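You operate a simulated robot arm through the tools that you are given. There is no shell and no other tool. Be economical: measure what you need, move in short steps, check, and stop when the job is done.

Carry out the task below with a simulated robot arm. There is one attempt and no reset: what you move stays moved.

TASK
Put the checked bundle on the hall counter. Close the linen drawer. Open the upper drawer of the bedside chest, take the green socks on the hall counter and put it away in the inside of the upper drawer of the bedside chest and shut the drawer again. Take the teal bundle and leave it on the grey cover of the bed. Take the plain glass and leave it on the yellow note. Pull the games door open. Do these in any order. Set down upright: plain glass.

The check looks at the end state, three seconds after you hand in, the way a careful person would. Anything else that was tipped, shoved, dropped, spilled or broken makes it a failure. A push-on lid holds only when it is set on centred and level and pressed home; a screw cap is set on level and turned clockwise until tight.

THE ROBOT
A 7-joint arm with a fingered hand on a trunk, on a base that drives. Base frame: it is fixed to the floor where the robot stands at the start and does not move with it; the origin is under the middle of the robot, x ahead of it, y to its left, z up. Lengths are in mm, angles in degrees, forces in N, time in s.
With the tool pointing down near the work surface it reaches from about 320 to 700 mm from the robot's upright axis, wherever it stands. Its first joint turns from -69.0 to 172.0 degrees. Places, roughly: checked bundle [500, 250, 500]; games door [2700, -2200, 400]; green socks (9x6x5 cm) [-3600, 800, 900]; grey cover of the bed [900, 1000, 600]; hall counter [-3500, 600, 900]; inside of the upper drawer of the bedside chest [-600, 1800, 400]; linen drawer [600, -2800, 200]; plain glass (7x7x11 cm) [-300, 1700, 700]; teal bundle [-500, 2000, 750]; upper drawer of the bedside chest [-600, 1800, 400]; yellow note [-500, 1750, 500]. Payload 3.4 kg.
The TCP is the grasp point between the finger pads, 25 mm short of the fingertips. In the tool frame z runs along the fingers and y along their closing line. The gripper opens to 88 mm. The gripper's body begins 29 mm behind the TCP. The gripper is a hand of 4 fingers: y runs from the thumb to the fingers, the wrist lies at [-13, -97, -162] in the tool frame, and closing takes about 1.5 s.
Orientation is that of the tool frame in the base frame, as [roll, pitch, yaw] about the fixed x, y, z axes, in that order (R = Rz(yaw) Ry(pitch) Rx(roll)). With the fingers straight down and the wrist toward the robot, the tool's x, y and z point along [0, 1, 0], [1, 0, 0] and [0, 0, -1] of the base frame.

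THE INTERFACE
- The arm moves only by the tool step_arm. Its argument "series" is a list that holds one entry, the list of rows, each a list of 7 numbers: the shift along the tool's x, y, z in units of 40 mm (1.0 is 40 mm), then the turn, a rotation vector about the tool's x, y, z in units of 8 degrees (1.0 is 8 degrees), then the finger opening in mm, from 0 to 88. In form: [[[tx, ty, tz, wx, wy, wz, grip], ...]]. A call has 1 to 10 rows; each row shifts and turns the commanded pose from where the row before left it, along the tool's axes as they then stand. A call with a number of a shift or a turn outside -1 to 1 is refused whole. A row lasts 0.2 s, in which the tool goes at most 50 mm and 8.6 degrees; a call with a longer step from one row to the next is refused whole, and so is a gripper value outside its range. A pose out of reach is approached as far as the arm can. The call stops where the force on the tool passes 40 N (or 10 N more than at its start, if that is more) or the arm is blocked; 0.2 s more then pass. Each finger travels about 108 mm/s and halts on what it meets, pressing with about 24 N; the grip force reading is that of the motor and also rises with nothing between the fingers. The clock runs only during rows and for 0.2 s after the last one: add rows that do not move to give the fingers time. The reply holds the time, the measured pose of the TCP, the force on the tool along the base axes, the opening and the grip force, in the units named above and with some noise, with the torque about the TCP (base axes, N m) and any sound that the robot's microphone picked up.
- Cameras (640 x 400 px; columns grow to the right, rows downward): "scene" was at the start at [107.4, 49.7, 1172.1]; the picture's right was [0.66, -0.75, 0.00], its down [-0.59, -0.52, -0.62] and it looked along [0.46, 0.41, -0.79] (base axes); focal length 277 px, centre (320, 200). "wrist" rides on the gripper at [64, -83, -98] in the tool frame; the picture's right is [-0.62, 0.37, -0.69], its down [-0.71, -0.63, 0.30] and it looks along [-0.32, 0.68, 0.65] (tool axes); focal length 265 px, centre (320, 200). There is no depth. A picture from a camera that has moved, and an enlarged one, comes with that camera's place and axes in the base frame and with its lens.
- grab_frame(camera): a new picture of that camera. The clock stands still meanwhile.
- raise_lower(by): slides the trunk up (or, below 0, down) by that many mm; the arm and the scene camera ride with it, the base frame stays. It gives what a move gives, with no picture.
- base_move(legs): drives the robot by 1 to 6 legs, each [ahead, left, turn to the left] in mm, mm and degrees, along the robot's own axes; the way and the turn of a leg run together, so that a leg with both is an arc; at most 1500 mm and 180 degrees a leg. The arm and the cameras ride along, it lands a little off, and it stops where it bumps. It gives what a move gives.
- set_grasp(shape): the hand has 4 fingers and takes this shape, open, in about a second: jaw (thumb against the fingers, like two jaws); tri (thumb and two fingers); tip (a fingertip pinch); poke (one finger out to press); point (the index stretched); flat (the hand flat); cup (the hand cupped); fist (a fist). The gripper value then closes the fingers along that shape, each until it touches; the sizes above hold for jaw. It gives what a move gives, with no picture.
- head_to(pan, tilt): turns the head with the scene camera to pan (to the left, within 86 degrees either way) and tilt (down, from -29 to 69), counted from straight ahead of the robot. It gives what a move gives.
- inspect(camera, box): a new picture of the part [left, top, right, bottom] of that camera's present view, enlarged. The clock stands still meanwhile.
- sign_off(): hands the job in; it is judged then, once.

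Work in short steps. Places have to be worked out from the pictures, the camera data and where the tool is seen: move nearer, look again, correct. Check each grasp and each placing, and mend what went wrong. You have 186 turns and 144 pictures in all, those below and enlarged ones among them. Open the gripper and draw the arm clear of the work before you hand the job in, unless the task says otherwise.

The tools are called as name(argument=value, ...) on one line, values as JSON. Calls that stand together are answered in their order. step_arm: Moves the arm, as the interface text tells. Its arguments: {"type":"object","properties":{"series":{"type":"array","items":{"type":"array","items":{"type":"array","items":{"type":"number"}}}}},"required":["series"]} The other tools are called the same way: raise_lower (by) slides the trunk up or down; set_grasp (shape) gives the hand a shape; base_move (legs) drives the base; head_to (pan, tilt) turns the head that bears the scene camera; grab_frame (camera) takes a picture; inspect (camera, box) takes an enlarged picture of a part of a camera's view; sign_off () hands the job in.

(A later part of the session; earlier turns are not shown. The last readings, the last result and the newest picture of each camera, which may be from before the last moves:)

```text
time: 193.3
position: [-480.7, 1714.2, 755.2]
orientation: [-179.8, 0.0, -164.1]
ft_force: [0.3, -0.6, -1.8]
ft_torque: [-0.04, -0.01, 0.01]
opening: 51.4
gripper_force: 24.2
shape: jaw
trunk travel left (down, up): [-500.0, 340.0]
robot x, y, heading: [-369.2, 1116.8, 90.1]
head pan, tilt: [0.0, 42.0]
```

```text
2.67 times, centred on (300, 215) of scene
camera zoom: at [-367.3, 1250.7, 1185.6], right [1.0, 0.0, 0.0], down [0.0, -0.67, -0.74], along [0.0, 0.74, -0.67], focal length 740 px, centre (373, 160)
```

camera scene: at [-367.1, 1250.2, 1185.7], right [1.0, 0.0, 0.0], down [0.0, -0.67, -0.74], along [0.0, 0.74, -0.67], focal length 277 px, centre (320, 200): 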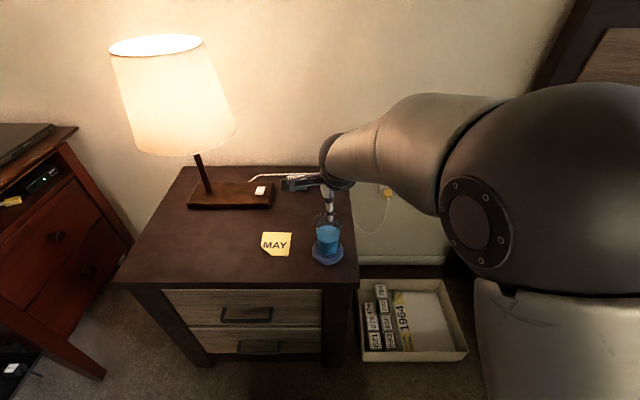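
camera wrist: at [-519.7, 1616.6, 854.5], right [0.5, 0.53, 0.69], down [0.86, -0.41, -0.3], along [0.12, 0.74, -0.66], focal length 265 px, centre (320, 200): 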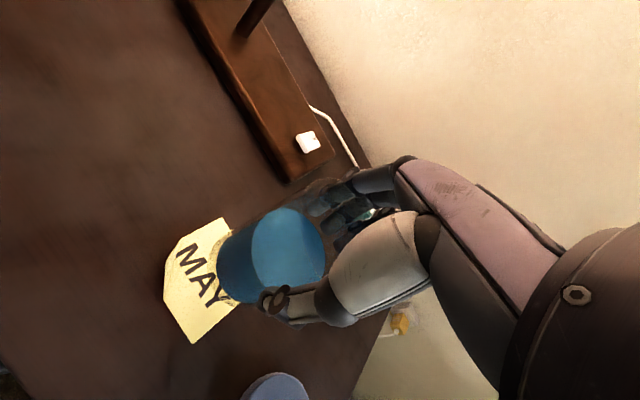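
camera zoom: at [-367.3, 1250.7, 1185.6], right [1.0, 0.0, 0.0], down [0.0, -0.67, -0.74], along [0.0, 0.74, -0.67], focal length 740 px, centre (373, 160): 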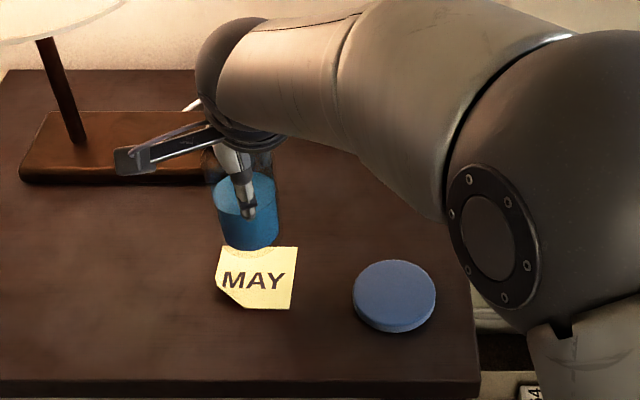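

Glass centre ≈(-481, 1713) matches the note centre. Lower gently.

step_arm(series=[[[0, 0, 0.15, 0, 0, 0, 45], [0, 0, 0.2, 0, 0, 0, 45], [0, 0, 0.2, 0, 0, 0, 45], [0, 0, 0.2, 0, 0, 0, 45], [0, 0, 0.15, 0, 0, 0, 45], [0, 0, 0.1, 0, 0, 0, 45], [0, 0, 0, 0, 0, 0, 45]]])

step_arm(series=[[[0, 0, 0.06, 0, 0, 0, 45], [0, 0, 0.06, 0, 0, 0, 45], [0, 0, 0.06, 0, 0, 0, 45], [0, 0, 0, 0, 0, 0, 45]]])

```text
time: 194.9
position: [-479.8, 1714.5, 716.1]
orientation: [-179.8, -0.4, -164.4]
ft_force: [-0.2, 0.1, -2.7]
ft_torque: [0.01, 0.02, -0.01]
opening: 51.3
gripper_force: 24.0
shape: jaw
trunk travel left (down, up): [-500.0, 340.0]
robot x, y, heading: [-366.5, 1113.9, 90.0]
head pan, tilt: [0.0, 42.0]
```

```text
time: 195.9
position: [-475.8, 1718.2, 710.6]
orientation: [180.0, -0.8, -165.0]
ft_force: [-0.7, 0.1, -2.3]
ft_torque: [0.0, 0.02, 0.01]
opening: 51.3
gripper_force: 24.2
shape: jaw
trunk travel left (down, up): [-500.0, 340.0]
robot x, y, heading: [-367.8, 1115.4, 89.9]
head pan, tilt: [0.0, 42.0]
```

The limit shows again slightly; turn the hand another 8° and settle.

step_arm(series=[[[0, 0, 0, 0, 0, -0.4, 45], [0, 0, 0, 0, 0, -0.4, 45], [0, 0, 0, 0, 0, -0.4, 45], [0, 0, 0, 0, 0, 0, 45], [0, 0, 0, 0, 0, 0, 45]]])

inspect(camera="scene", box=[220, 140, 380, 290])

```text
time: 197.1
position: [-481.5, 1715.1, 709.1]
orientation: [-179.7, 0.0, -154.5]
ft_force: [-0.3, 0.5, -2.8]
ft_torque: [0.0, 0.03, -0.01]
opening: 51.4
gripper_force: 23.8
shape: jaw
trunk travel left (down, up): [-500.0, 340.0]
robot x, y, heading: [-368.8, 1118.2, 90.1]
head pan, tilt: [0.0, 42.0]
```

```text
2.67 times, centred on (300, 215) of scene
camera zoom: at [-367.2, 1250.8, 1185.6], right [1.0, 0.0, 0.0], down [0.0, -0.67, -0.74], along [0.0, 0.74, -0.67], focal length 740 px, centre (373, 160)
```

zoom: 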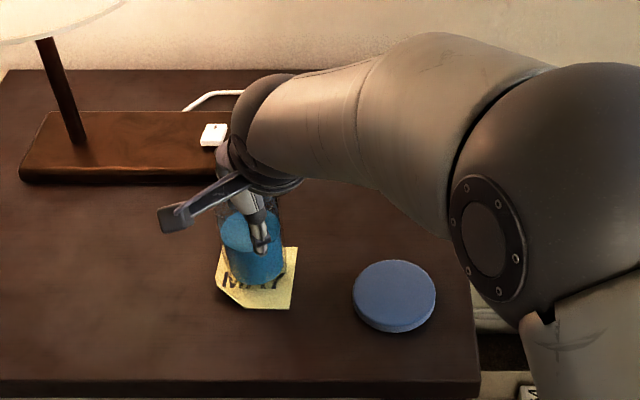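

Well aligned above the note. Continue down in 2 mm steps until it carries.

step_arm(series=[[[0, 0, 0.05, 0, 0, 0, 45], [0, 0, 0.05, 0, 0, 0, 45], [0, 0, 0, 0, 0, 0, 45]]])

step_arm(series=[[[0, 0, 0.05, 0, 0, 0, 45], [0, 0, 0, 0, 0, 0, 45]]])

```text
time: 197.9
position: [-481.8, 1715.6, 704.0]
orientation: [-179.8, -0.1, -154.6]
ft_force: [-0.3, -0.1, -2.7]
ft_torque: [-0.01, 0.0, -0.01]
opening: 51.5
gripper_force: 24.3
shape: jaw
trunk travel left (down, up): [-500.0, 340.0]
robot x, y, heading: [-367.7, 1116.1, 89.9]
head pan, tilt: [0.0, 42.0]
```

```text
time: 198.5
position: [-480.8, 1715.1, 704.3]
orientation: [-179.9, -0.1, -154.6]
ft_force: [0.4, 0.7, -0.1]
ft_torque: [0.04, 0.02, -0.01]
opening: 51.5
gripper_force: 23.7
shape: jaw
trunk travel left (down, up): [-500.0, 340.0]
robot x, y, heading: [-366.0, 1118.6, 89.9]
head pan, tilt: [0.0, 42.0]
```

The weight has come off the hand. Press 1 mm further and open slowly.

step_arm(series=[[[0, 0, 0.03, 0, 0, 0, 45], [0, 0, 0, 0, 0, 0, 50], [0, 0, 0, 0, 0, 0, 57], [0, 0, 0, 0, 0, 0, 65], [0, 0, 0, 0, 0, 0, 75], [0, 0, 0, 0, 0, 0, 88], [0, 0, 0, 0, 0, 0, 88], [0, 0, 0, 0, 0, 0, 88]]])

grab_frame(camera="wrist")

```text
time: 200.3
position: [-481.6, 1714.0, 701.7]
orientation: [-179.9, -0.1, -154.5]
ft_force: [-0.2, 0.2, 0.5]
ft_torque: [0.02, 0.01, -0.04]
opening: 87.5
gripper_force: 0.2
shape: jaw
trunk travel left (down, up): [-500.0, 340.0]
robot x, y, heading: [-367.7, 1117.4, 89.8]
head pan, tilt: [0.0, 42.0]
```

```text
48 pictures are left
camera wrist: at [-502.8, 1611.5, 800.1], right [0.4, 0.6, 0.69], down [0.92, -0.26, -0.3], along [0.0, 0.75, -0.66], focal length 265 px, centre (320, 200)
```

wrist: 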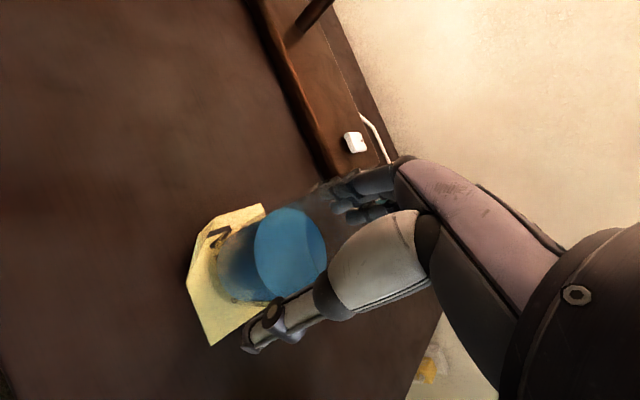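

Released, glass standing. Lift straight up.

step_arm(series=[[[0, 0, -0.3, 0, 0, 0, 88], [0, 0, -0.5, 0, 0, 0, 88], [0, 0, -0.8, 0, 0, 0, 88], [0, 0, -0.9, 0, 0, 0, 88], [0, 0, -0.9, 0, 0, 0, 88], [0, 0, -0.6, 0, 0, 0, 88], [0, 0, 0, 0, 0, 0, 88]]])

grab_frame(camera="wrist")

inspect(camera="scene", box=[200, 130, 400, 290])

```text
time: 201.9
position: [-481.4, 1714.6, 863.5]
orientation: [-179.9, -0.2, -154.4]
ft_force: [0.0, -0.6, -0.8]
ft_torque: [-0.01, 0.0, 0.03]
opening: 87.9
gripper_force: 0.1
shape: jaw
trunk travel left (down, up): [-500.0, 340.0]
robot x, y, heading: [-365.7, 1117.9, 89.9]
head pan, tilt: [0.0, 42.0]
```

```text
47 pictures are left
camera wrist: at [-502.9, 1612.1, 961.3], right [0.4, 0.6, 0.69], down [0.92, -0.26, -0.3], along [0.0, 0.75, -0.66], focal length 265 px, centre (320, 200)
```

wrist: 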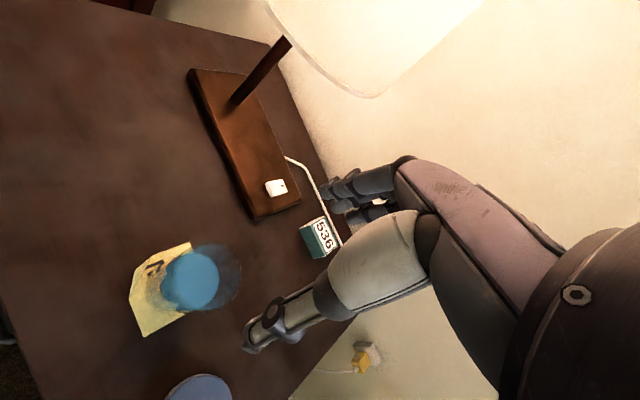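

```text
2.50 times, centred on (300, 210) of scene
camera zoom: at [-367.2, 1250.4, 1185.7], right [1.0, 0.0, 0.0], down [0.0, -0.67, -0.74], along [0.0, 0.74, -0.67], focal length 694 px, centre (370, 175)
```

zoom: 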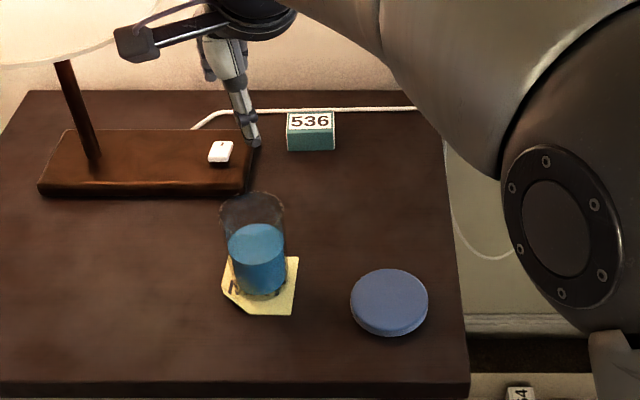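

Glass is standing on the note. The teal bundle is near (-442, 1949). I'll shift the arm right and square it, then drive 155 ahead and 63 left.

step_arm(series=[[[-0.65, -0.58, 0, 0, 0, 0, 80], [-0.65, -0.58, 0, 0, 0, 0, 80], [-0.65, -0.58, 0, 0, 0, 0, 80], [0, 0, 0, 0, 0, 0.8, 80], [0, 0, 0, 0, 0, 0.8, 80], [0, 0, 0, 0, 0, 0.8, 80], [0, 0, 0, 0, 0, 0.8, 80], [0, 0, 0, 0, 0, 0, 80]]])

base_move(legs=[[155, 63, 0]])

grab_frame(camera="wrist")

grab_frame(camera="scene")

```text
time: 203.7
position: [-379.8, 1685.9, 861.1]
orientation: [-179.8, 0.0, 179.8]
ft_force: [-0.4, 0.1, -0.1]
ft_torque: [0.0, 0.0, -0.01]
opening: 80.4
gripper_force: 0.1
shape: jaw
trunk travel left (down, up): [-500.0, 340.0]
robot x, y, heading: [-368.7, 1121.1, 89.7]
head pan, tilt: [0.0, 42.0]
```

```text
time: 205.1
position: [-443.6, 1839.5, 861.2]
orientation: [-179.8, 0.0, 179.8]
ft_force: [-0.1, 0.3, -0.3]
ft_torque: [0.0, -0.04, 0.0]
opening: 80.2
gripper_force: 0.0
shape: jaw
trunk travel left (down, up): [-500.0, 340.0]
robot x, y, heading: [-431.8, 1270.1, 89.9]
head pan, tilt: [0.0, 42.0]
```

```text
45 pictures are left
camera wrist: at [-507.5, 1756.7, 959.8], right [0.62, 0.37, 0.69], down [0.71, -0.63, -0.3], along [0.33, 0.68, -0.66], focal length 265 px, centre (320, 200)
```

wrist: 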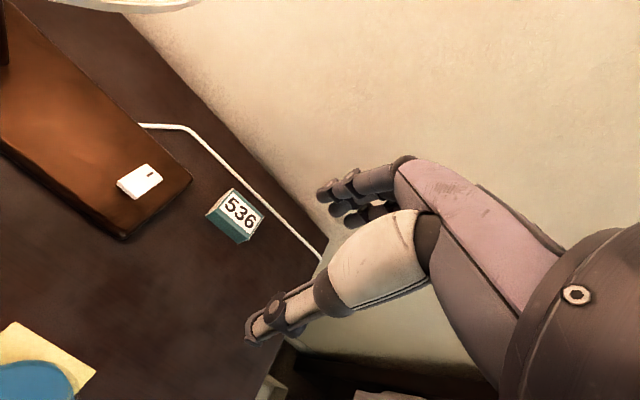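

```text
44 pictures are left
camera scene: at [-430.0, 1404.8, 1185.6], right [1.0, 0.0, 0.0], down [0.0, -0.67, -0.74], along [0.0, 0.74, -0.67], focal length 277 px, centre (320, 200)
```

scene: 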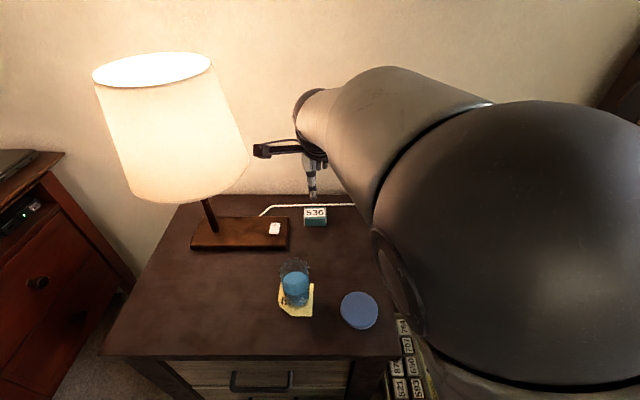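

Bundle centre (-445, 1956), top z≈640. Move over it and descend partway with 76 mm opening.

step_arm(series=[[[0, 0.95, 0, 0, 0, 0, 76], [0, 0.95, 0, 0, 0, 0, 76], [0, 0.92, 0, 0, 0, 0, 76], [0, 0, 0.9, 0, 0, 0, 76], [0, 0, 0.9, 0, 0, 0, 76], [0, 0, 0.9, 0, 0, 0, 76], [0, 0, 0.9, 0, 0, 0, 76], [0, 0, 0, 0, 0, 0, 76]]])

grab_frame(camera="wrist")

grab_frame(camera="scene")

```text
time: 206.9
position: [-443.3, 1950.9, 716.4]
orientation: [-179.8, -0.1, 179.8]
ft_force: [-1.1, 0.5, 0.1]
ft_torque: [-0.02, -0.01, 0.01]
opening: 76.5
gripper_force: 0.0
shape: jaw
trunk travel left (down, up): [-500.0, 340.0]
robot x, y, heading: [-428.4, 1268.3, 90.0]
head pan, tilt: [0.0, 42.0]
```

```text
43 pictures are left
camera wrist: at [-507.4, 1867.3, 815.5], right [0.62, 0.37, 0.69], down [0.71, -0.63, -0.3], along [0.33, 0.68, -0.66], focal length 265 px, centre (320, 200)
```

wrist: 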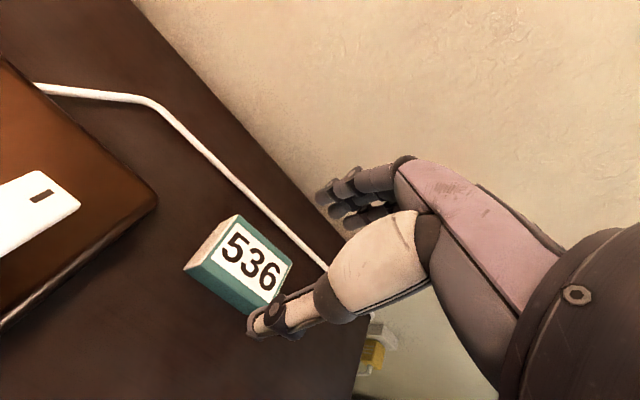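

```text
42 pictures are left
camera scene: at [-429.7, 1403.9, 1185.7], right [1.0, 0.0, 0.0], down [0.0, -0.67, -0.74], along [0.0, 0.74, -0.67], focal length 277 px, centre (320, 200)
```

scene: 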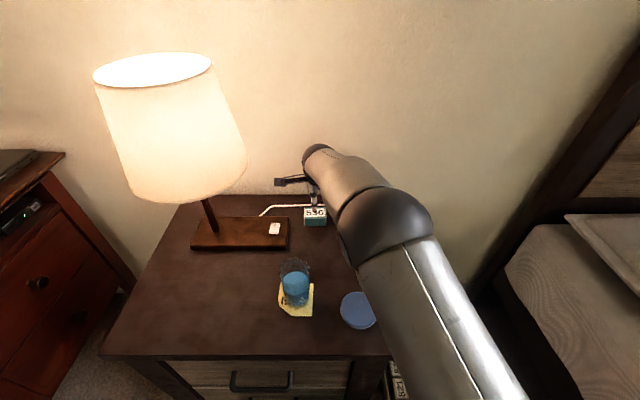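

Aligned with the bundle at (-442, 1952). Lower to z≈640 and close.

step_arm(series=[[[0, 0, 0.6, 0, 0, 0, 76], [0, 0, 0.6, 0, 0, 0, 76], [0, 0, 0.45, 0, 0, 0, 76], [0, 0, 0.25, 0, 0, 0, 76], [0, 0, 0, 0, 0, 0, 76]]])

grab_frame(camera="wrist")

```text
time: 208.1
position: [-442.3, 1951.8, 640.7]
orientation: [-179.9, 0.0, 179.8]
ft_force: [0.8, 0.0, -0.4]
ft_torque: [0.0, 0.02, -0.01]
opening: 76.1
gripper_force: 0.0
shape: jaw
trunk travel left (down, up): [-500.0, 340.0]
robot x, y, heading: [-430.4, 1269.5, 89.8]
head pan, tilt: [0.0, 42.0]
```

```text
41 pictures are left
camera wrist: at [-507.0, 1868.5, 740.2], right [0.62, 0.37, 0.69], down [0.71, -0.63, -0.3], along [0.33, 0.68, -0.66], focal length 265 px, centre (320, 200)
```

wrist: 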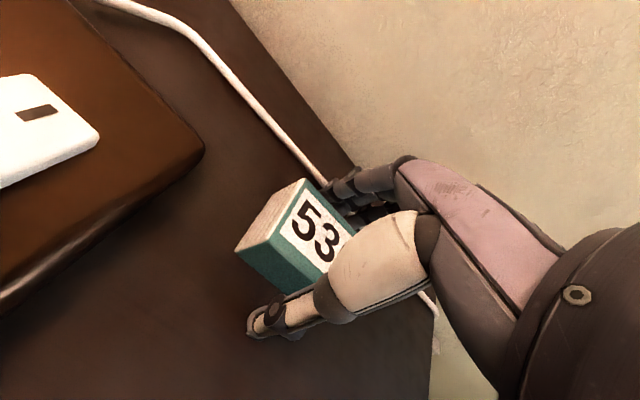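

Bundle is well between the fingers. Close and lift.

step_arm(series=[[[0, 0, 0, 0, 0, 0, 55], [0, 0, 0, 0, 0, 0, 35], [0, 0, 0, 0, 0, 0, 20], [0, 0, 0, 0, 0, 0, 20], [0, 0, 0, 0, 0, 0, 20], [0, 0, 0, 0, 0, 0, 20], [0, 0, 0, 0, 0, 0, 20]]])

step_arm(series=[[[0, 0, -0.5, 0, 0, 0, 20], [0, 0, -0.9, 0, 0, 0, 20], [0, 0, -0.9, 0, 0, 0, 20], [0, 0, -0.9, 0, 0, 0, 20], [0, 0, -0.9, 0, 0, 0, 20], [0, 0, -0.9, 0, 0, 0, 20], [0, 0, -0.5, 0, 0, 0, 20], [0, 0, 0, 0, 0, 0, 20]]])

grab_frame(camera="wrist")

```text
time: 209.7
position: [-443.1, 1951.6, 642.3]
orientation: [-180.0, 0.1, 179.6]
ft_force: [0.5, -0.2, 0.5]
ft_torque: [0.06, 0.01, -0.02]
opening: 38.7
gripper_force: 18.0
shape: jaw
trunk travel left (down, up): [-500.0, 340.0]
robot x, y, heading: [-433.4, 1269.0, 90.1]
head pan, tilt: [0.0, 42.0]
```

```text
time: 211.5
position: [-444.0, 1951.7, 863.1]
orientation: [-179.8, 0.0, 179.8]
ft_force: [0.1, -0.2, -0.7]
ft_torque: [-0.01, 0.0, -0.03]
opening: 38.5
gripper_force: 17.7
shape: jaw
trunk travel left (down, up): [-500.0, 340.0]
robot x, y, heading: [-427.0, 1271.8, 90.1]
head pan, tilt: [0.0, 42.0]
```

```text
40 pictures are left
camera wrist: at [-507.4, 1868.3, 960.6], right [0.62, 0.37, 0.69], down [0.71, -0.63, -0.3], along [0.33, 0.68, -0.66], focal length 265 px, centre (320, 200)
```

wrist: 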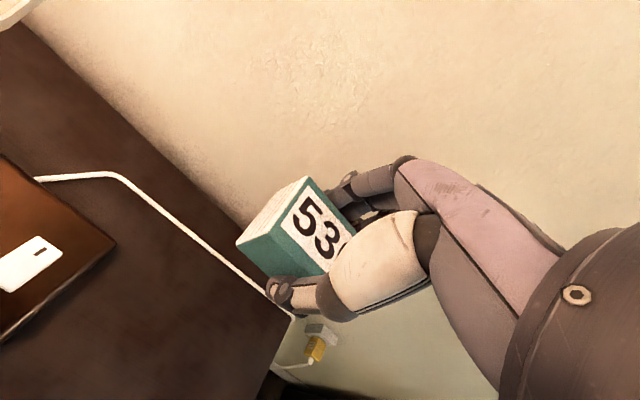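

Teal bundle in hand. Back away from the chest, turn right toward the bed.

base_move(legs=[[-420, 0, 0], [0, 0, -90]])

head_to(pan=20, tilt=40)

grab_frame(camera="scene")

```text
time: 217.9
position: [250.2, 863.4, 863.5]
orientation: [-179.8, 0.0, 89.9]
ft_force: [-0.3, 0.0, 0.2]
ft_torque: [0.02, -0.03, 0.06]
opening: 38.1
gripper_force: 18.0
shape: jaw
trunk travel left (down, up): [-500.0, 340.0]
robot x, y, heading: [-430.0, 850.3, 0.1]
head pan, tilt: [0.0, 42.0]
```

```text
time: 218.8
position: [249.6, 862.9, 861.9]
orientation: [-179.9, -0.1, 89.9]
ft_force: [0.2, -0.4, -0.2]
ft_torque: [0.02, 0.02, -0.01]
opening: 38.4
gripper_force: 17.9
shape: jaw
trunk travel left (down, up): [-500.0, 340.0]
robot x, y, heading: [-427.1, 849.1, -0.1]
head pan, tilt: [20.0, 40.0]
```

```text
39 pictures are left
camera scene: at [-299.5, 878.9, 1188.6], right [0.34, -0.94, 0.0], down [-0.6, -0.22, -0.77], along [0.72, 0.26, -0.64], focal length 277 px, centre (320, 200)
```

scene: 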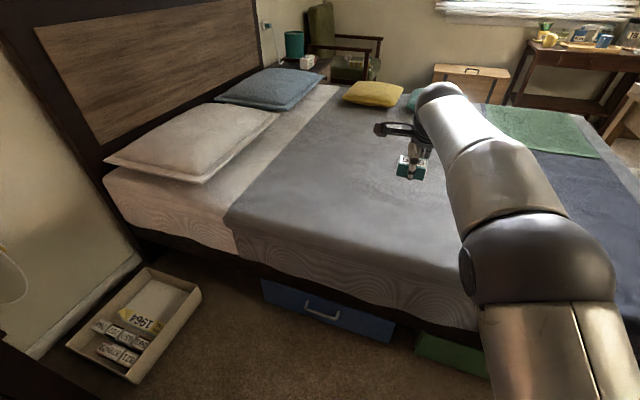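

Grey cover spans y≈540–1376 beginning at x≈222. Drive 250 ahead so the bundle is over (500, 863), then lower.

base_move(legs=[[250, 0, 0]])

step_arm(series=[[[0, 0, 1, 0, 0, 0, 20], [0, 0, 1, 0, 0, 0, 20], [0, 0, 1, 0, 0, 0, 20], [0, 0, 1, 0, 0, 0, 20], [0, 0, 1, 0, 0, 0, 20], [0, 0, 0.8, 0, 0, 0, 20], [0, 0, 0.3, 0, 0, 0, 20], [0, 0, 0, 0, 0, 0, 20]]])

grab_frame(camera="wrist")

```text
time: 220.6
position: [502.0, 865.1, 861.6]
orientation: [-179.7, 0.0, 89.8]
ft_force: [0.0, 0.1, 0.2]
ft_torque: [-0.01, -0.01, 0.03]
opening: 37.9
gripper_force: 17.8
shape: jaw
trunk travel left (down, up): [-500.0, 340.0]
robot x, y, heading: [-178.4, 846.2, 0.1]
head pan, tilt: [20.0, 40.0]
```

```text
time: 222.4
position: [501.5, 863.9, 616.4]
orientation: [-179.7, 0.1, 89.9]
ft_force: [-0.6, -0.3, -0.2]
ft_torque: [0.0, 0.02, -0.03]
opening: 38.1
gripper_force: 18.1
shape: jaw
trunk travel left (down, up): [-500.0, 340.0]
robot x, y, heading: [-180.5, 849.8, 0.0]
head pan, tilt: [20.0, 40.0]
```

```text
38 pictures are left
camera wrist: at [418.0, 928.0, 714.9], right [0.37, -0.62, 0.69], down [-0.63, -0.71, -0.3], along [0.68, -0.32, -0.66], focal length 265 px, centre (320, 200)
```

wrist: 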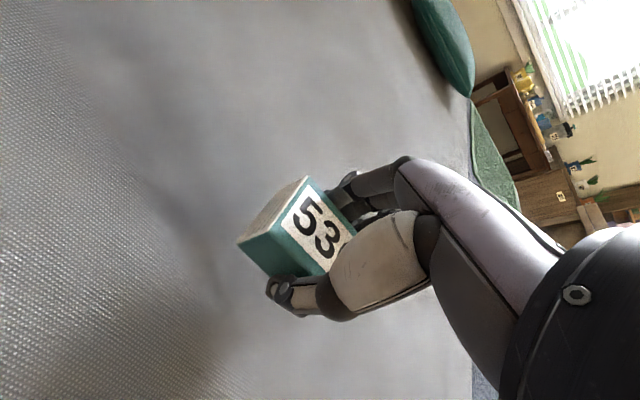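

Over the grey cover. Lower slowly to contact.

step_arm(series=[[[0, 0, 0.12, 0, 0, 0, 20], [0, 0, 0.12, 0, 0, 0, 20], [0, 0, 0.12, 0, 0, 0, 20], [0, 0, 0, 0, 0, 0, 20]]])

step_arm(series=[[[0, 0, 0.06, 0, 0, 0, 20], [0, 0, 0.06, 0, 0, 0, 20], [0, 0, 0.06, 0, 0, 0, 20], [0, 0, 0, 0, 0, 0, 20]]])

```text
time: 223.4
position: [500.8, 863.6, 603.4]
orientation: [-179.8, 0.0, 90.0]
ft_force: [0.3, 0.0, -1.5]
ft_torque: [0.02, 0.01, -0.01]
opening: 38.5
gripper_force: 18.6
shape: jaw
trunk travel left (down, up): [-500.0, 340.0]
robot x, y, heading: [-176.8, 851.9, 0.2]
head pan, tilt: [20.0, 40.0]
```

```text
time: 224.4
position: [501.1, 864.4, 596.6]
orientation: [-179.8, 0.0, 89.8]
ft_force: [0.4, -0.2, -0.3]
ft_torque: [-0.03, 0.0, -0.01]
opening: 38.3
gripper_force: 17.9
shape: jaw
trunk travel left (down, up): [-500.0, 340.0]
robot x, y, heading: [-176.2, 848.3, 0.2]
head pan, tilt: [20.0, 40.0]
```

step_arm(series=[[[0, 0, 0.06, 0, 0, 0, 20], [0, 0, 0.06, 0, 0, 0, 20], [0, 0, 0, 0, 0, 0, 20]]])

step_arm(series=[[[0, 0, 0.06, 0, 0, 0, 20], [0, 0, 0.06, 0, 0, 0, 20], [0, 0, 0, 0, 0, 0, 20]]])

```text
time: 225.2
position: [499.7, 864.5, 591.7]
orientation: [-179.7, 0.0, 89.9]
ft_force: [1.0, 0.5, 0.6]
ft_torque: [0.05, -0.02, -0.01]
opening: 38.4
gripper_force: 17.8
shape: jaw
trunk travel left (down, up): [-500.0, 340.0]
robot x, y, heading: [-176.6, 851.4, -0.1]
head pan, tilt: [20.0, 40.0]
```

```text
time: 226.0
position: [500.5, 864.2, 587.2]
orientation: [-179.8, -0.1, 90.0]
ft_force: [0.4, -0.9, -0.7]
ft_torque: [0.05, -0.02, 0.0]
opening: 37.9
gripper_force: 17.8
shape: jaw
trunk travel left (down, up): [-500.0, 340.0]
robot x, y, heading: [-180.0, 845.2, 0.2]
head pan, tilt: [20.0, 40.0]
```

Still no contact; a bit further.

step_arm(series=[[[0, 0, 0.06, 0, 0, 0, 20], [0, 0, 0.06, 0, 0, 0, 20], [0, 0, 0, 0, 0, 0, 20]]])

step_arm(series=[[[0, 0, 0.06, 0, 0, 0, 20], [0, 0, 0.06, 0, 0, 0, 20], [0, 0, 0, 0, 0, 0, 20]]])

grab_frame(camera="wrist")

```text
time: 226.8
position: [500.4, 864.3, 586.7]
orientation: [179.8, -0.1, 89.9]
ft_force: [-0.3, -0.4, 14.3]
ft_torque: [0.05, 0.33, 0.06]
opening: 38.6
gripper_force: 18.3
shape: jaw
trunk travel left (down, up): [-500.0, 340.0]
robot x, y, heading: [-177.8, 852.0, 0.1]
head pan, tilt: [20.0, 40.0]
```

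```text
time: 227.6
position: [500.5, 864.9, 585.7]
orientation: [179.3, -0.1, 89.9]
ft_force: [-0.1, -1.8, 36.7]
ft_torque: [0.07, 0.76, 0.08]
opening: 39.1
gripper_force: 18.2
shape: jaw
trunk travel left (down, up): [-500.0, 340.0]
robot x, y, heading: [-182.0, 845.9, 0.3]
head pan, tilt: [20.0, 40.0]
```

```text
37 pictures are left
camera wrist: at [416.4, 928.5, 682.6], right [0.36, -0.62, 0.7], down [-0.63, -0.71, -0.31], along [0.69, -0.32, -0.65], focal length 265 px, centre (320, 200)
```

wrist: 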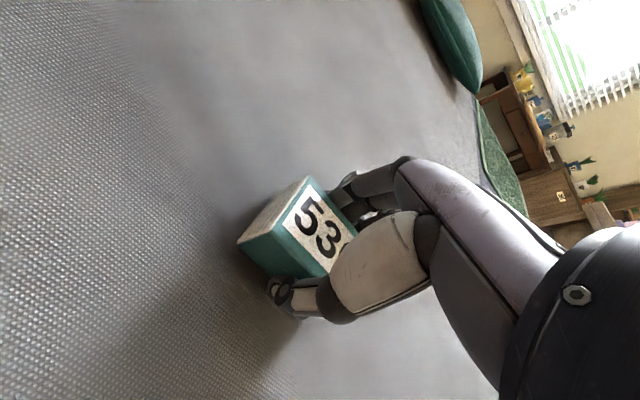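

Firm contact with the bed. Ease up, open and lift.

step_arm(series=[[[0, 0, -0.1, 0, 0, 0, 20], [0, 0, 0, 0, 0, 0, 45], [0, 0, 0, 0, 0, 0, 70], [0, 0, 0, 0, 0, 0, 80], [0, 0, 0, 0, 0, 0, 80], [0, 0, 0, 0, 0, 0, 80]]])

step_arm(series=[[[0, 0, -0.4, 0, 0, 0, 80], [0, 0, -0.9, 0, 0, 0, 80], [0, 0, -1, 0, 0, 0, 80], [0, 0, -1, 0, 0, 0, 80], [0, 0, -1, 0, 0, 0, 80], [0, 0, -1, 0, 0, 0, 80], [0, 0, 0, 0, 0, 0, 80]]])

grab_frame(camera="wrist")

```text
time: 229.0
position: [500.0, 864.5, 584.2]
orientation: [179.9, 0.1, 89.9]
ft_force: [0.2, 0.4, 19.2]
ft_torque: [-0.1, -0.5, -0.02]
opening: 79.1
gripper_force: 0.0
shape: jaw
trunk travel left (down, up): [-500.0, 340.0]
robot x, y, heading: [-179.7, 850.1, -0.3]
head pan, tilt: [20.0, 40.0]
```

```text
time: 230.6
position: [500.8, 864.1, 793.8]
orientation: [-179.8, 0.0, 89.9]
ft_force: [-1.3, -0.2, 0.7]
ft_torque: [-0.02, 0.0, 0.03]
opening: 80.1
gripper_force: 0.0
shape: jaw
trunk travel left (down, up): [-500.0, 340.0]
robot x, y, heading: [-178.6, 849.3, 0.0]
head pan, tilt: [20.0, 40.0]
```

```text
36 pictures are left
camera wrist: at [419.4, 928.0, 891.9], right [0.37, -0.62, 0.69], down [-0.63, -0.71, -0.3], along [0.68, -0.32, -0.66], focal length 265 px, centre (320, 200)
```

wrist: 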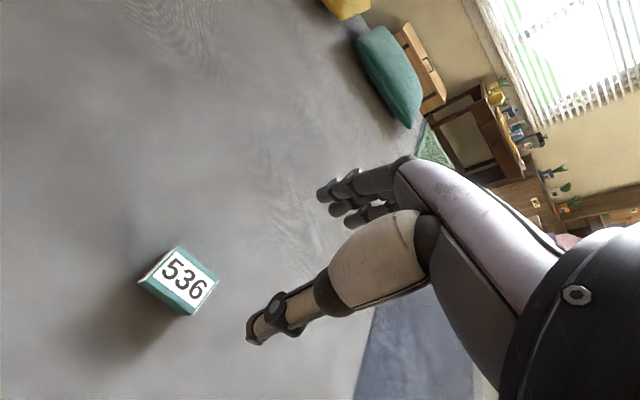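

Teal bundle sits on the grey cover. Now to the linen drawer: retract the arm, back off, turn right and drive down the room.

step_arm(series=[[[0, -0.9, 0, 0, 0, 0, 80], [0, -0.9, 0, 0, 0, 0, 80], [0, -0.9, 0, 0, 0, 0, 80], [0, -0.9, 0, 0, 0, 0, 80], [0, -0.9, 0, 0, 0, 0, 80], [0, -0.9, 0, 0, 0, 0, 80], [0, 0, 0, 0, 0, 0, 80]]])

base_move(legs=[[-250, 0, 0], [0, 0, -90], [1100, 0, 0], [1000, 0, 0]])

head_to(pan=30, tilt=25)

grab_frame(camera="scene")

```text
time: 232.2
position: [287.7, 864.2, 784.6]
orientation: [-178.5, 0.2, 89.9]
ft_force: [0.0, -0.6, 0.6]
ft_torque: [0.03, 0.01, -0.01]
opening: 79.7
gripper_force: 0.0
shape: jaw
out of reach, approached as far as the arm can: row 6
trunk travel left (down, up): [-500.0, 340.0]
robot x, y, heading: [-180.3, 855.6, 0.2]
head pan, tilt: [20.0, 40.0]
```

```text
time: 247.8
position: [-452.0, -1709.7, 787.0]
orientation: [-178.9, 0.2, -1.4]
ft_force: [-0.8, 0.0, -0.5]
ft_torque: [-0.03, 0.0, -0.01]
opening: 79.8
gripper_force: 0.0
shape: jaw
trunk travel left (down, up): [-500.0, 340.0]
robot x, y, heading: [-457.0, -1242.9, -90.9]
head pan, tilt: [20.0, 40.0]
```

```text
time: 248.6
position: [-452.2, -1711.7, 787.6]
orientation: [-179.0, -0.1, -1.4]
ft_force: [-0.5, 0.0, -0.6]
ft_torque: [-0.01, 0.0, 0.03]
opening: 79.7
gripper_force: 0.1
shape: jaw
trunk travel left (down, up): [-500.0, 340.0]
robot x, y, heading: [-458.0, -1238.5, -91.1]
head pan, tilt: [30.0, 25.0]
```

```text
35 pictures are left
camera scene: at [-412.5, -1372.3, 1211.9], right [-0.88, -0.48, 0.0], down [-0.2, 0.37, -0.91], along [0.44, -0.79, -0.42], focal length 277 px, centre (320, 200)
```

scene: 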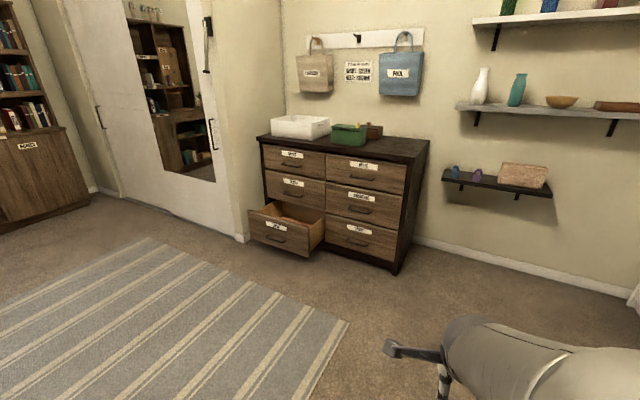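

The bottom-left drawer is the open one; zoom to confirm its label and the games door.

inspect(camera="scene", box=[230, 110, 440, 280])

inspect(camera="scene", box=[0, 100, 110, 240])

```text
2.35 times, centred on (335, 195) of scene
camera zoom: at [-412.5, -1372.3, 1211.9], right [-0.88, -0.48, 0.0], down [-0.2, 0.37, -0.91], along [0.44, -0.79, -0.42], focal length 653 px, centre (285, 212)
```

zoom: 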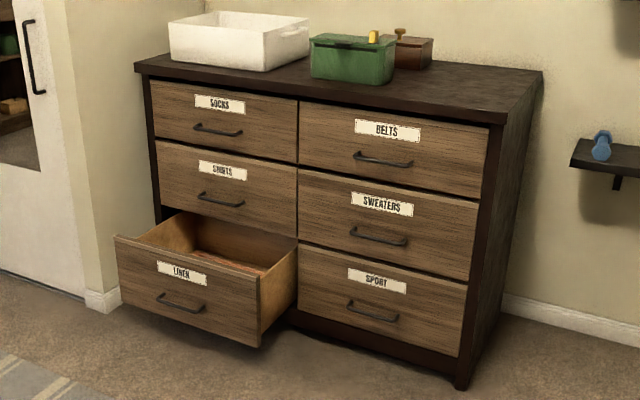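

```text
2.86 times, centred on (55, 170) of scene
camera zoom: at [-412.5, -1372.3, 1211.9], right [-0.88, -0.48, 0.0], down [-0.2, 0.37, -0.91], along [0.44, -0.79, -0.42], focal length 793 px, centre (1077, 286)
```

zoom: 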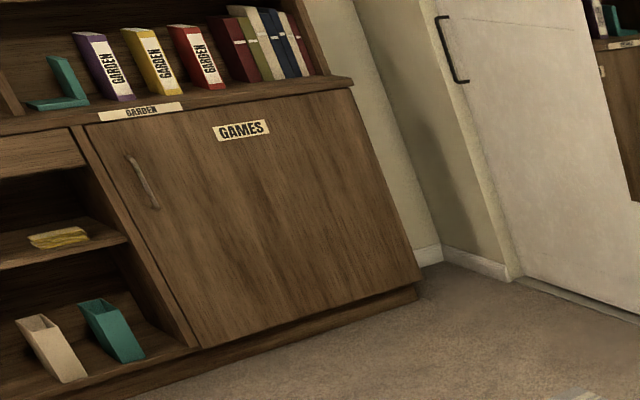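

LINEN is the open bottom-left drawer: panel about x 412–890, y≈-2685, z 60–290, about 225 mm open. Games door's handle is on its left side. Drive to face the linen drawer.

base_move(legs=[[700, 1110, 1.0]])

raise_lower(by=-400)

head_to(pan=0, tilt=38)

grab_frame(camera="scene")

```text
time: 255.2
position: [654.6, -2424.3, 787.4]
orientation: [-178.9, 0.1, -0.5]
ft_force: [0.3, -0.1, -0.1]
ft_torque: [-0.01, 0.01, 0.01]
opening: 79.9
gripper_force: 0.0
shape: jaw
trunk travel left (down, up): [-500.0, 340.0]
robot x, y, heading: [643.3, -1955.6, -90.1]
head pan, tilt: [30.0, 25.0]
```

```text
time: 259.0
position: [654.5, -2424.9, 387.7]
orientation: [-178.9, 0.1, -0.7]
ft_force: [-0.2, 0.0, 0.3]
ft_torque: [0.0, -0.02, -0.01]
opening: 80.0
gripper_force: 0.1
shape: jaw
trunk travel left (down, up): [-100.0, 740.0]
robot x, y, heading: [645.8, -1955.7, -90.2]
head pan, tilt: [30.0, 25.0]
```

```text
time: 260.0
position: [654.4, -2425.4, 388.7]
orientation: [-178.9, 0.2, -0.4]
ft_force: [-0.6, -0.4, 0.0]
ft_torque: [0.01, 0.01, 0.01]
opening: 80.2
gripper_force: 0.0
shape: jaw
trunk travel left (down, up): [-100.0, 740.0]
robot x, y, heading: [643.0, -1956.6, -90.0]
head pan, tilt: [0.0, 38.0]
```

```text
32 pictures are left
camera scene: at [643.1, -2091.4, 791.7], right [-1.0, 0.0, 0.0], down [0.0, 0.62, -0.79], along [0.0, -0.79, -0.62], focal length 277 px, centre (320, 200)
```

scene: 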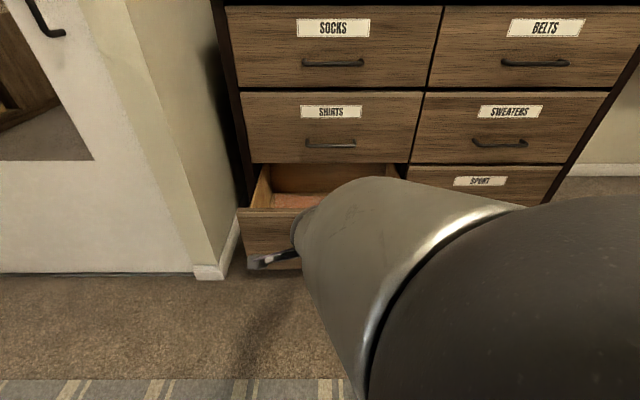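

Drawer centre is x≈607. Shift right 45 mm, close the hand, pitch it 45° forward and lower the trunk.

base_move(legs=[[0, -45, 0]])

step_arm(series=[[[0, 0.9, 0, 0, 0, 0, 30], [0, 0.9, 0, 0, 0, 0, 0], [0, 0, 0, -0.95, 0, 0, 0], [0, 0, 0, -0.95, 0, 0, 0], [0, 0, 0, -0.95, 0, 0, 0], [0, 0, 0, -0.95, 0, 0, 0], [0, 0, 0, -0.95, 0, 0, 0], [0, 0, 0, -0.95, 0, 0, 0], [0, 0, 0, 0, 0, 0, 0]]])

raise_lower(by=-98)

grab_frame(camera="wrist")

```text
time: 260.9
position: [610.0, -2424.2, 388.2]
orientation: [-178.8, 0.1, -0.6]
ft_force: [0.7, -0.3, 0.1]
ft_torque: [-0.05, 0.0, 0.02]
opening: 79.8
gripper_force: 0.2
shape: jaw
trunk travel left (down, up): [-100.0, 740.0]
robot x, y, heading: [593.7, -1955.8, -89.9]
head pan, tilt: [0.0, 38.0]
```

```text
time: 262.9
position: [595.2, -2494.9, 382.9]
orientation: [149.2, 3.0, -3.5]
ft_force: [0.2, 0.4, 0.0]
ft_torque: [-0.01, 0.0, 0.0]
opening: 0.0
gripper_force: 24.3
shape: jaw
out of reach, approached as far as the arm can: row 4, 5, 6
trunk travel left (down, up): [-100.0, 740.0]
robot x, y, heading: [596.4, -1954.3, -90.1]
head pan, tilt: [0.0, 38.0]
```

```text
time: 264.2
position: [595.0, -2494.3, 284.1]
orientation: [149.4, 3.1, -3.6]
ft_force: [0.1, 0.5, -0.4]
ft_torque: [0.01, -0.01, -0.02]
opening: 0.0
gripper_force: 23.7
shape: jaw
trunk travel left (down, up): [-2.0, 838.0]
robot x, y, heading: [594.5, -1955.7, -90.2]
head pan, tilt: [0.0, 38.0]
```

```text
31 pictures are left
camera wrist: at [669.4, -2377.3, 323.4], right [-0.57, 0.07, 0.81], down [-0.72, 0.43, -0.55], along [-0.39, -0.9, -0.2], focal length 265 px, centre (320, 200)
```

wrist: 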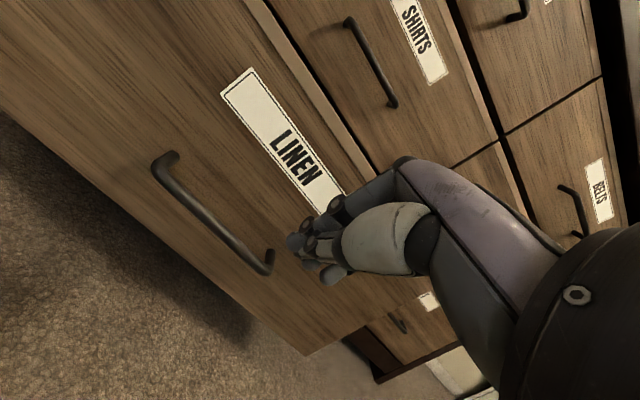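

Hand leans 31° forward with fingertips leading. Lower ~50 mm so the tips sit between label and handle.

step_arm(series=[[[0, -0.34, 0.57, 0, 0, 0, 0], [0, -0.34, 0.57, 0, 0, 0, 0], [0, 0, 0, 0, 0, 0, 0]]])

base_move(legs=[[130, 0, 0]])

grab_frame(camera="wrist")

```text
time: 265.0
position: [591.0, -2494.6, 232.8]
orientation: [149.3, 3.0, -3.6]
ft_force: [0.7, -0.5, -0.5]
ft_torque: [0.01, 0.0, 0.02]
opening: 0.0
gripper_force: 24.0
shape: jaw
trunk travel left (down, up): [-2.0, 838.0]
robot x, y, heading: [598.1, -1950.9, -90.0]
head pan, tilt: [0.0, 38.0]
```

```text
time: 266.3
position: [590.6, -2622.8, 232.1]
orientation: [149.4, 3.0, -3.7]
ft_force: [-0.5, -0.2, 0.7]
ft_torque: [-0.02, 0.02, -0.01]
opening: 0.0
gripper_force: 24.2
shape: jaw
trunk travel left (down, up): [-2.0, 838.0]
robot x, y, heading: [596.4, -2083.8, -90.4]
head pan, tilt: [0.0, 38.0]
```

```text
30 pictures are left
camera wrist: at [665.7, -2505.6, 270.4], right [-0.57, 0.07, 0.81], down [-0.72, 0.43, -0.55], along [-0.39, -0.9, -0.2], focal length 265 px, centre (320, 200)
```

wrist: 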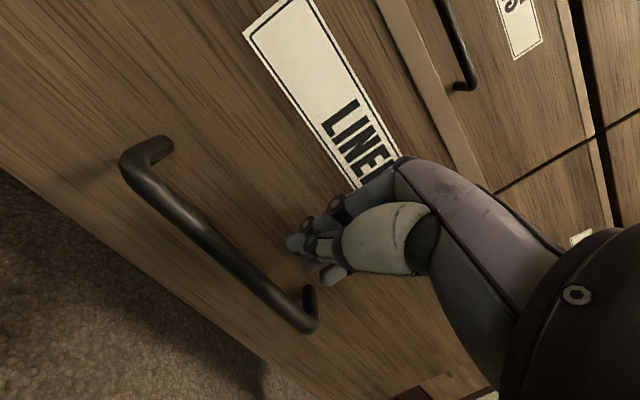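

Fingertips are clear above the handle. Push the drawer home.

base_move(legs=[[240, 0, 0.3]])

base_move(legs=[[60, 0, 0]])

grab_frame(camera="scene")

```text
time: 268.0
position: [595.8, -2832.8, 228.4]
orientation: [150.3, 3.1, -2.9]
ft_force: [-0.9, 16.2, 4.4]
ft_torque: [-0.24, 0.05, -0.18]
opening: 0.0
gripper_force: 24.0
shape: jaw
trunk travel left (down, up): [-2.0, 838.0]
robot x, y, heading: [598.1, -2301.3, -90.0]
head pan, tilt: [0.0, 38.0]
stopped in leg 1: the force on the tool passed its limit (the readings are from after the stop); the commanded pose is now the measured one
```

```text
time: 268.7
position: [595.2, -2832.8, 225.6]
orientation: [150.8, 3.2, -2.5]
ft_force: [-1.3, 18.4, 8.4]
ft_torque: [-0.29, 0.09, -0.17]
opening: 0.0
gripper_force: 23.9
shape: jaw
trunk travel left (down, up): [-2.0, 838.0]
robot x, y, heading: [599.4, -2304.2, -90.2]
head pan, tilt: [0.0, 38.0]
stopped in leg 1: the force on the tool passed its limit (the readings are from after the stop); the commanded pose is now the measured one
```

```text
29 pictures are left
camera scene: at [598.4, -2438.8, 693.9], right [-1.0, 0.0, 0.0], down [0.0, 0.61, -0.79], along [0.0, -0.79, -0.61], focal length 277 px, centre (320, 200)
```

scene: 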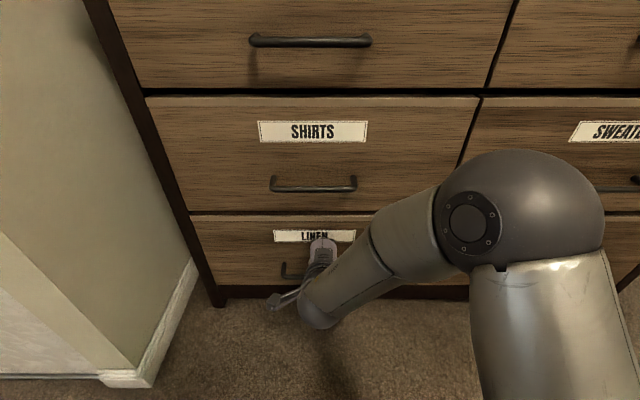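

Looks flush. Back off and verify with a zoom.

base_move(legs=[[-400, 0, 0]])

inspect(camera="scene", box=[220, 60, 460, 260])

raise_lower(by=300)

```text
time: 271.2
position: [595.8, -2436.7, 224.7]
orientation: [150.7, 3.3, -2.8]
ft_force: [0.4, -0.2, 0.0]
ft_torque: [0.03, 0.0, -0.02]
opening: 0.0
gripper_force: 23.8
shape: jaw
trunk travel left (down, up): [-2.0, 838.0]
robot x, y, heading: [598.8, -1905.6, -90.1]
head pan, tilt: [0.0, 38.0]
```

```text
2.00 times, centred on (340, 160) of scene
camera zoom: at [597.8, -2041.5, 693.6], right [-1.0, 0.0, 0.0], down [0.0, 0.62, -0.79], along [0.0, -0.79, -0.62], focal length 555 px, centre (280, 280)
```

zoom: 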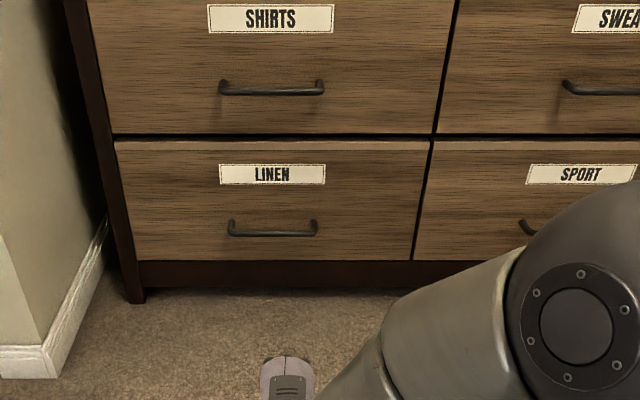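

```text
time: 274.2
position: [593.5, -2436.0, 523.9]
orientation: [150.7, 3.2, -2.8]
ft_force: [-0.6, 0.5, 0.1]
ft_torque: [0.01, 0.03, 0.03]
opening: 0.0
gripper_force: 23.9
shape: jaw
trunk travel left (down, up): [-302.0, 538.0]
robot x, y, heading: [590.2, -1905.8, -90.1]
head pan, tilt: [0.0, 38.0]
```

LINEN drawer is flush. Next, the games door: at x≈2790, y -1900..-2465, handle near (2760, -1950, 576), hinge on the right. Turn left and drive toward it.

base_move(legs=[[0, 0, 90], [1150, -60, 0]])

head_to(pan=0, tilt=20)

grab_frame(camera="scene")

```text
time: 283.8
position: [2271.1, -1968.1, 525.3]
orientation: [150.9, 3.2, 87.1]
ft_force: [-0.4, 0.4, -0.5]
ft_torque: [0.01, 0.03, 0.01]
opening: 0.0
gripper_force: 24.1
shape: jaw
trunk travel left (down, up): [-302.0, 538.0]
robot x, y, heading: [1742.9, -1964.1, -0.2]
head pan, tilt: [0.0, 38.0]
```

```text
time: 284.6
position: [2270.7, -1968.0, 525.5]
orientation: [150.9, 3.3, 87.0]
ft_force: [0.6, 1.2, 0.4]
ft_torque: [0.0, 0.01, 0.02]
opening: 0.1
gripper_force: 24.2
shape: jaw
trunk travel left (down, up): [-302.0, 538.0]
robot x, y, heading: [1738.4, -1966.8, -0.2]
head pan, tilt: [0.0, 20.0]
```

```text
27 pictures are left
camera scene: at [1884.0, -1965.7, 1022.0], right [0.0, -1.0, 0.0], down [-0.34, 0.0, -0.94], along [0.94, 0.0, -0.34], focal length 277 px, centre (320, 200)
```

scene: 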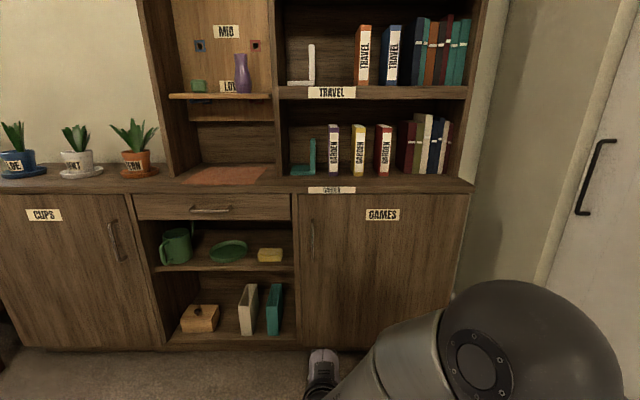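

Door: left edge y≈-1885, hinge y≈-2456, face x≈2750; handle ≈(2715, -1939, 586). Now pitch the hand fully forward.

step_arm(series=[[[0, 0.76, 0.43, 0, 0, 0, 20], [0, 0.76, 0.43, 0, 0, 0, 40], [0, 0, 0, -1, 0, 0, 70], [0, 0, 0, -1, 0, 0, 85], [0, 0, 0, -1, 0, 0, 85], [0, 0, 0, -1, 0, 0, 85], [0, 0, 0, -1, 0, 0, 85], [0, 0, 0, -1, 0, 0, 85], [0, 0, 0, -1, 0, 0, 85], [0, 0, 0, 0, 0, 0, 85]]])

step_arm(series=[[[0, 0, 0, 0, 0, -1, 85], [0, 0, 0, 0, 0, -1, 85], [0, 0, 0, 0, 0, -1, 85], [0, 0, 0, 0, 0, -1, 85], [0, 0, 0, 0, 0, -1, 85], [0, 0, 0, 0, 0, -1, 85], [0, 0, 0, 0, 0, 0, 85]]])

```text
time: 286.8
position: [2339.6, -1971.4, 524.4]
orientation: [94.8, 3.2, 87.2]
ft_force: [-0.9, 0.4, -0.5]
ft_torque: [-0.02, -0.02, 0.01]
opening: 85.1
gripper_force: 0.1
shape: jaw
trunk travel left (down, up): [-302.0, 538.0]
robot x, y, heading: [1741.5, -1964.7, -0.3]
head pan, tilt: [0.0, 20.0]
```

```text
time: 288.4
position: [2395.2, -2082.2, 448.3]
orientation: [96.0, 48.6, 88.0]
ft_force: [0.6, 1.3, 0.5]
ft_torque: [-0.02, 0.01, -0.02]
opening: 85.1
gripper_force: 0.0
shape: jaw
out of reach, approached as far as the arm can: row 2, 3, 4, 5, 6
trunk travel left (down, up): [-302.0, 538.0]
robot x, y, heading: [1739.9, -1960.0, -0.0]
head pan, tilt: [0.0, 20.0]
```

The wrist limit pushes the hand to the right/down at this roll. I'll move the commanded pose there and try rolling further.

step_arm(series=[[[-0.11, -0.83, 0.34, 0, 0, 0, 85], [-0.11, -0.83, 0.34, 0, 0, 0, 85], [-0.11, -0.83, 0.34, 0, 0, 0, 85], [-0.11, -0.83, 0.34, 0, 0, 0, 85], [0, 0, 0, 0, 0, 0, 85], [0, 0, 0, 0, 0, 0, 85]]])

step_arm(series=[[[0, 0, 0, 0, 0, -0.9, 85], [0, 0, 0, 0, 0, -0.9, 85], [0, 0, 0, 0, 0, 0, 85], [0, 0, 0, 0, 0, 0, 85]]])

grab_frame(camera="scene")

```text
time: 289.8
position: [2422.8, -2193.9, 376.2]
orientation: [96.4, 48.4, 88.2]
ft_force: [0.0, -0.1, 0.2]
ft_torque: [0.01, -0.03, 0.01]
opening: 85.1
gripper_force: 0.0
shape: jaw
out of reach, approached as far as the arm can: row 4
trunk travel left (down, up): [-302.0, 538.0]
robot x, y, heading: [1740.8, -1965.3, -0.2]
head pan, tilt: [0.0, 20.0]
```

```text
time: 290.8
position: [2423.9, -2194.3, 376.3]
orientation: [99.2, 63.0, 91.6]
ft_force: [-0.7, -0.5, -0.4]
ft_torque: [0.02, 0.03, 0.03]
opening: 85.2
gripper_force: 0.2
shape: jaw
trunk travel left (down, up): [-302.0, 538.0]
robot x, y, heading: [1738.5, -1963.7, -0.4]
head pan, tilt: [0.0, 20.0]
```

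```text
26 pictures are left
camera scene: at [1884.0, -1965.8, 1022.1], right [0.0, -1.0, 0.0], down [-0.34, 0.0, -0.94], along [0.94, 0.0, -0.34], focal length 277 px, centre (320, 200)
```

scene: 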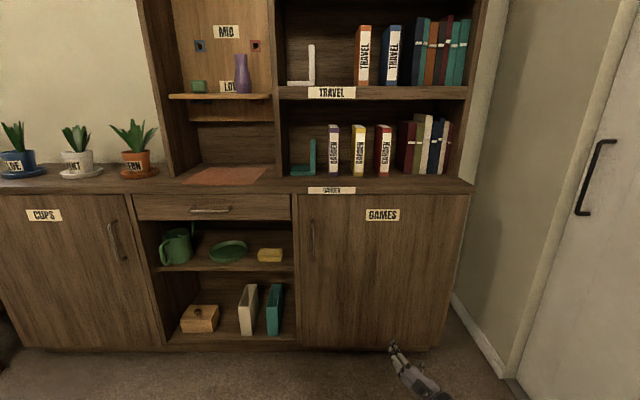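

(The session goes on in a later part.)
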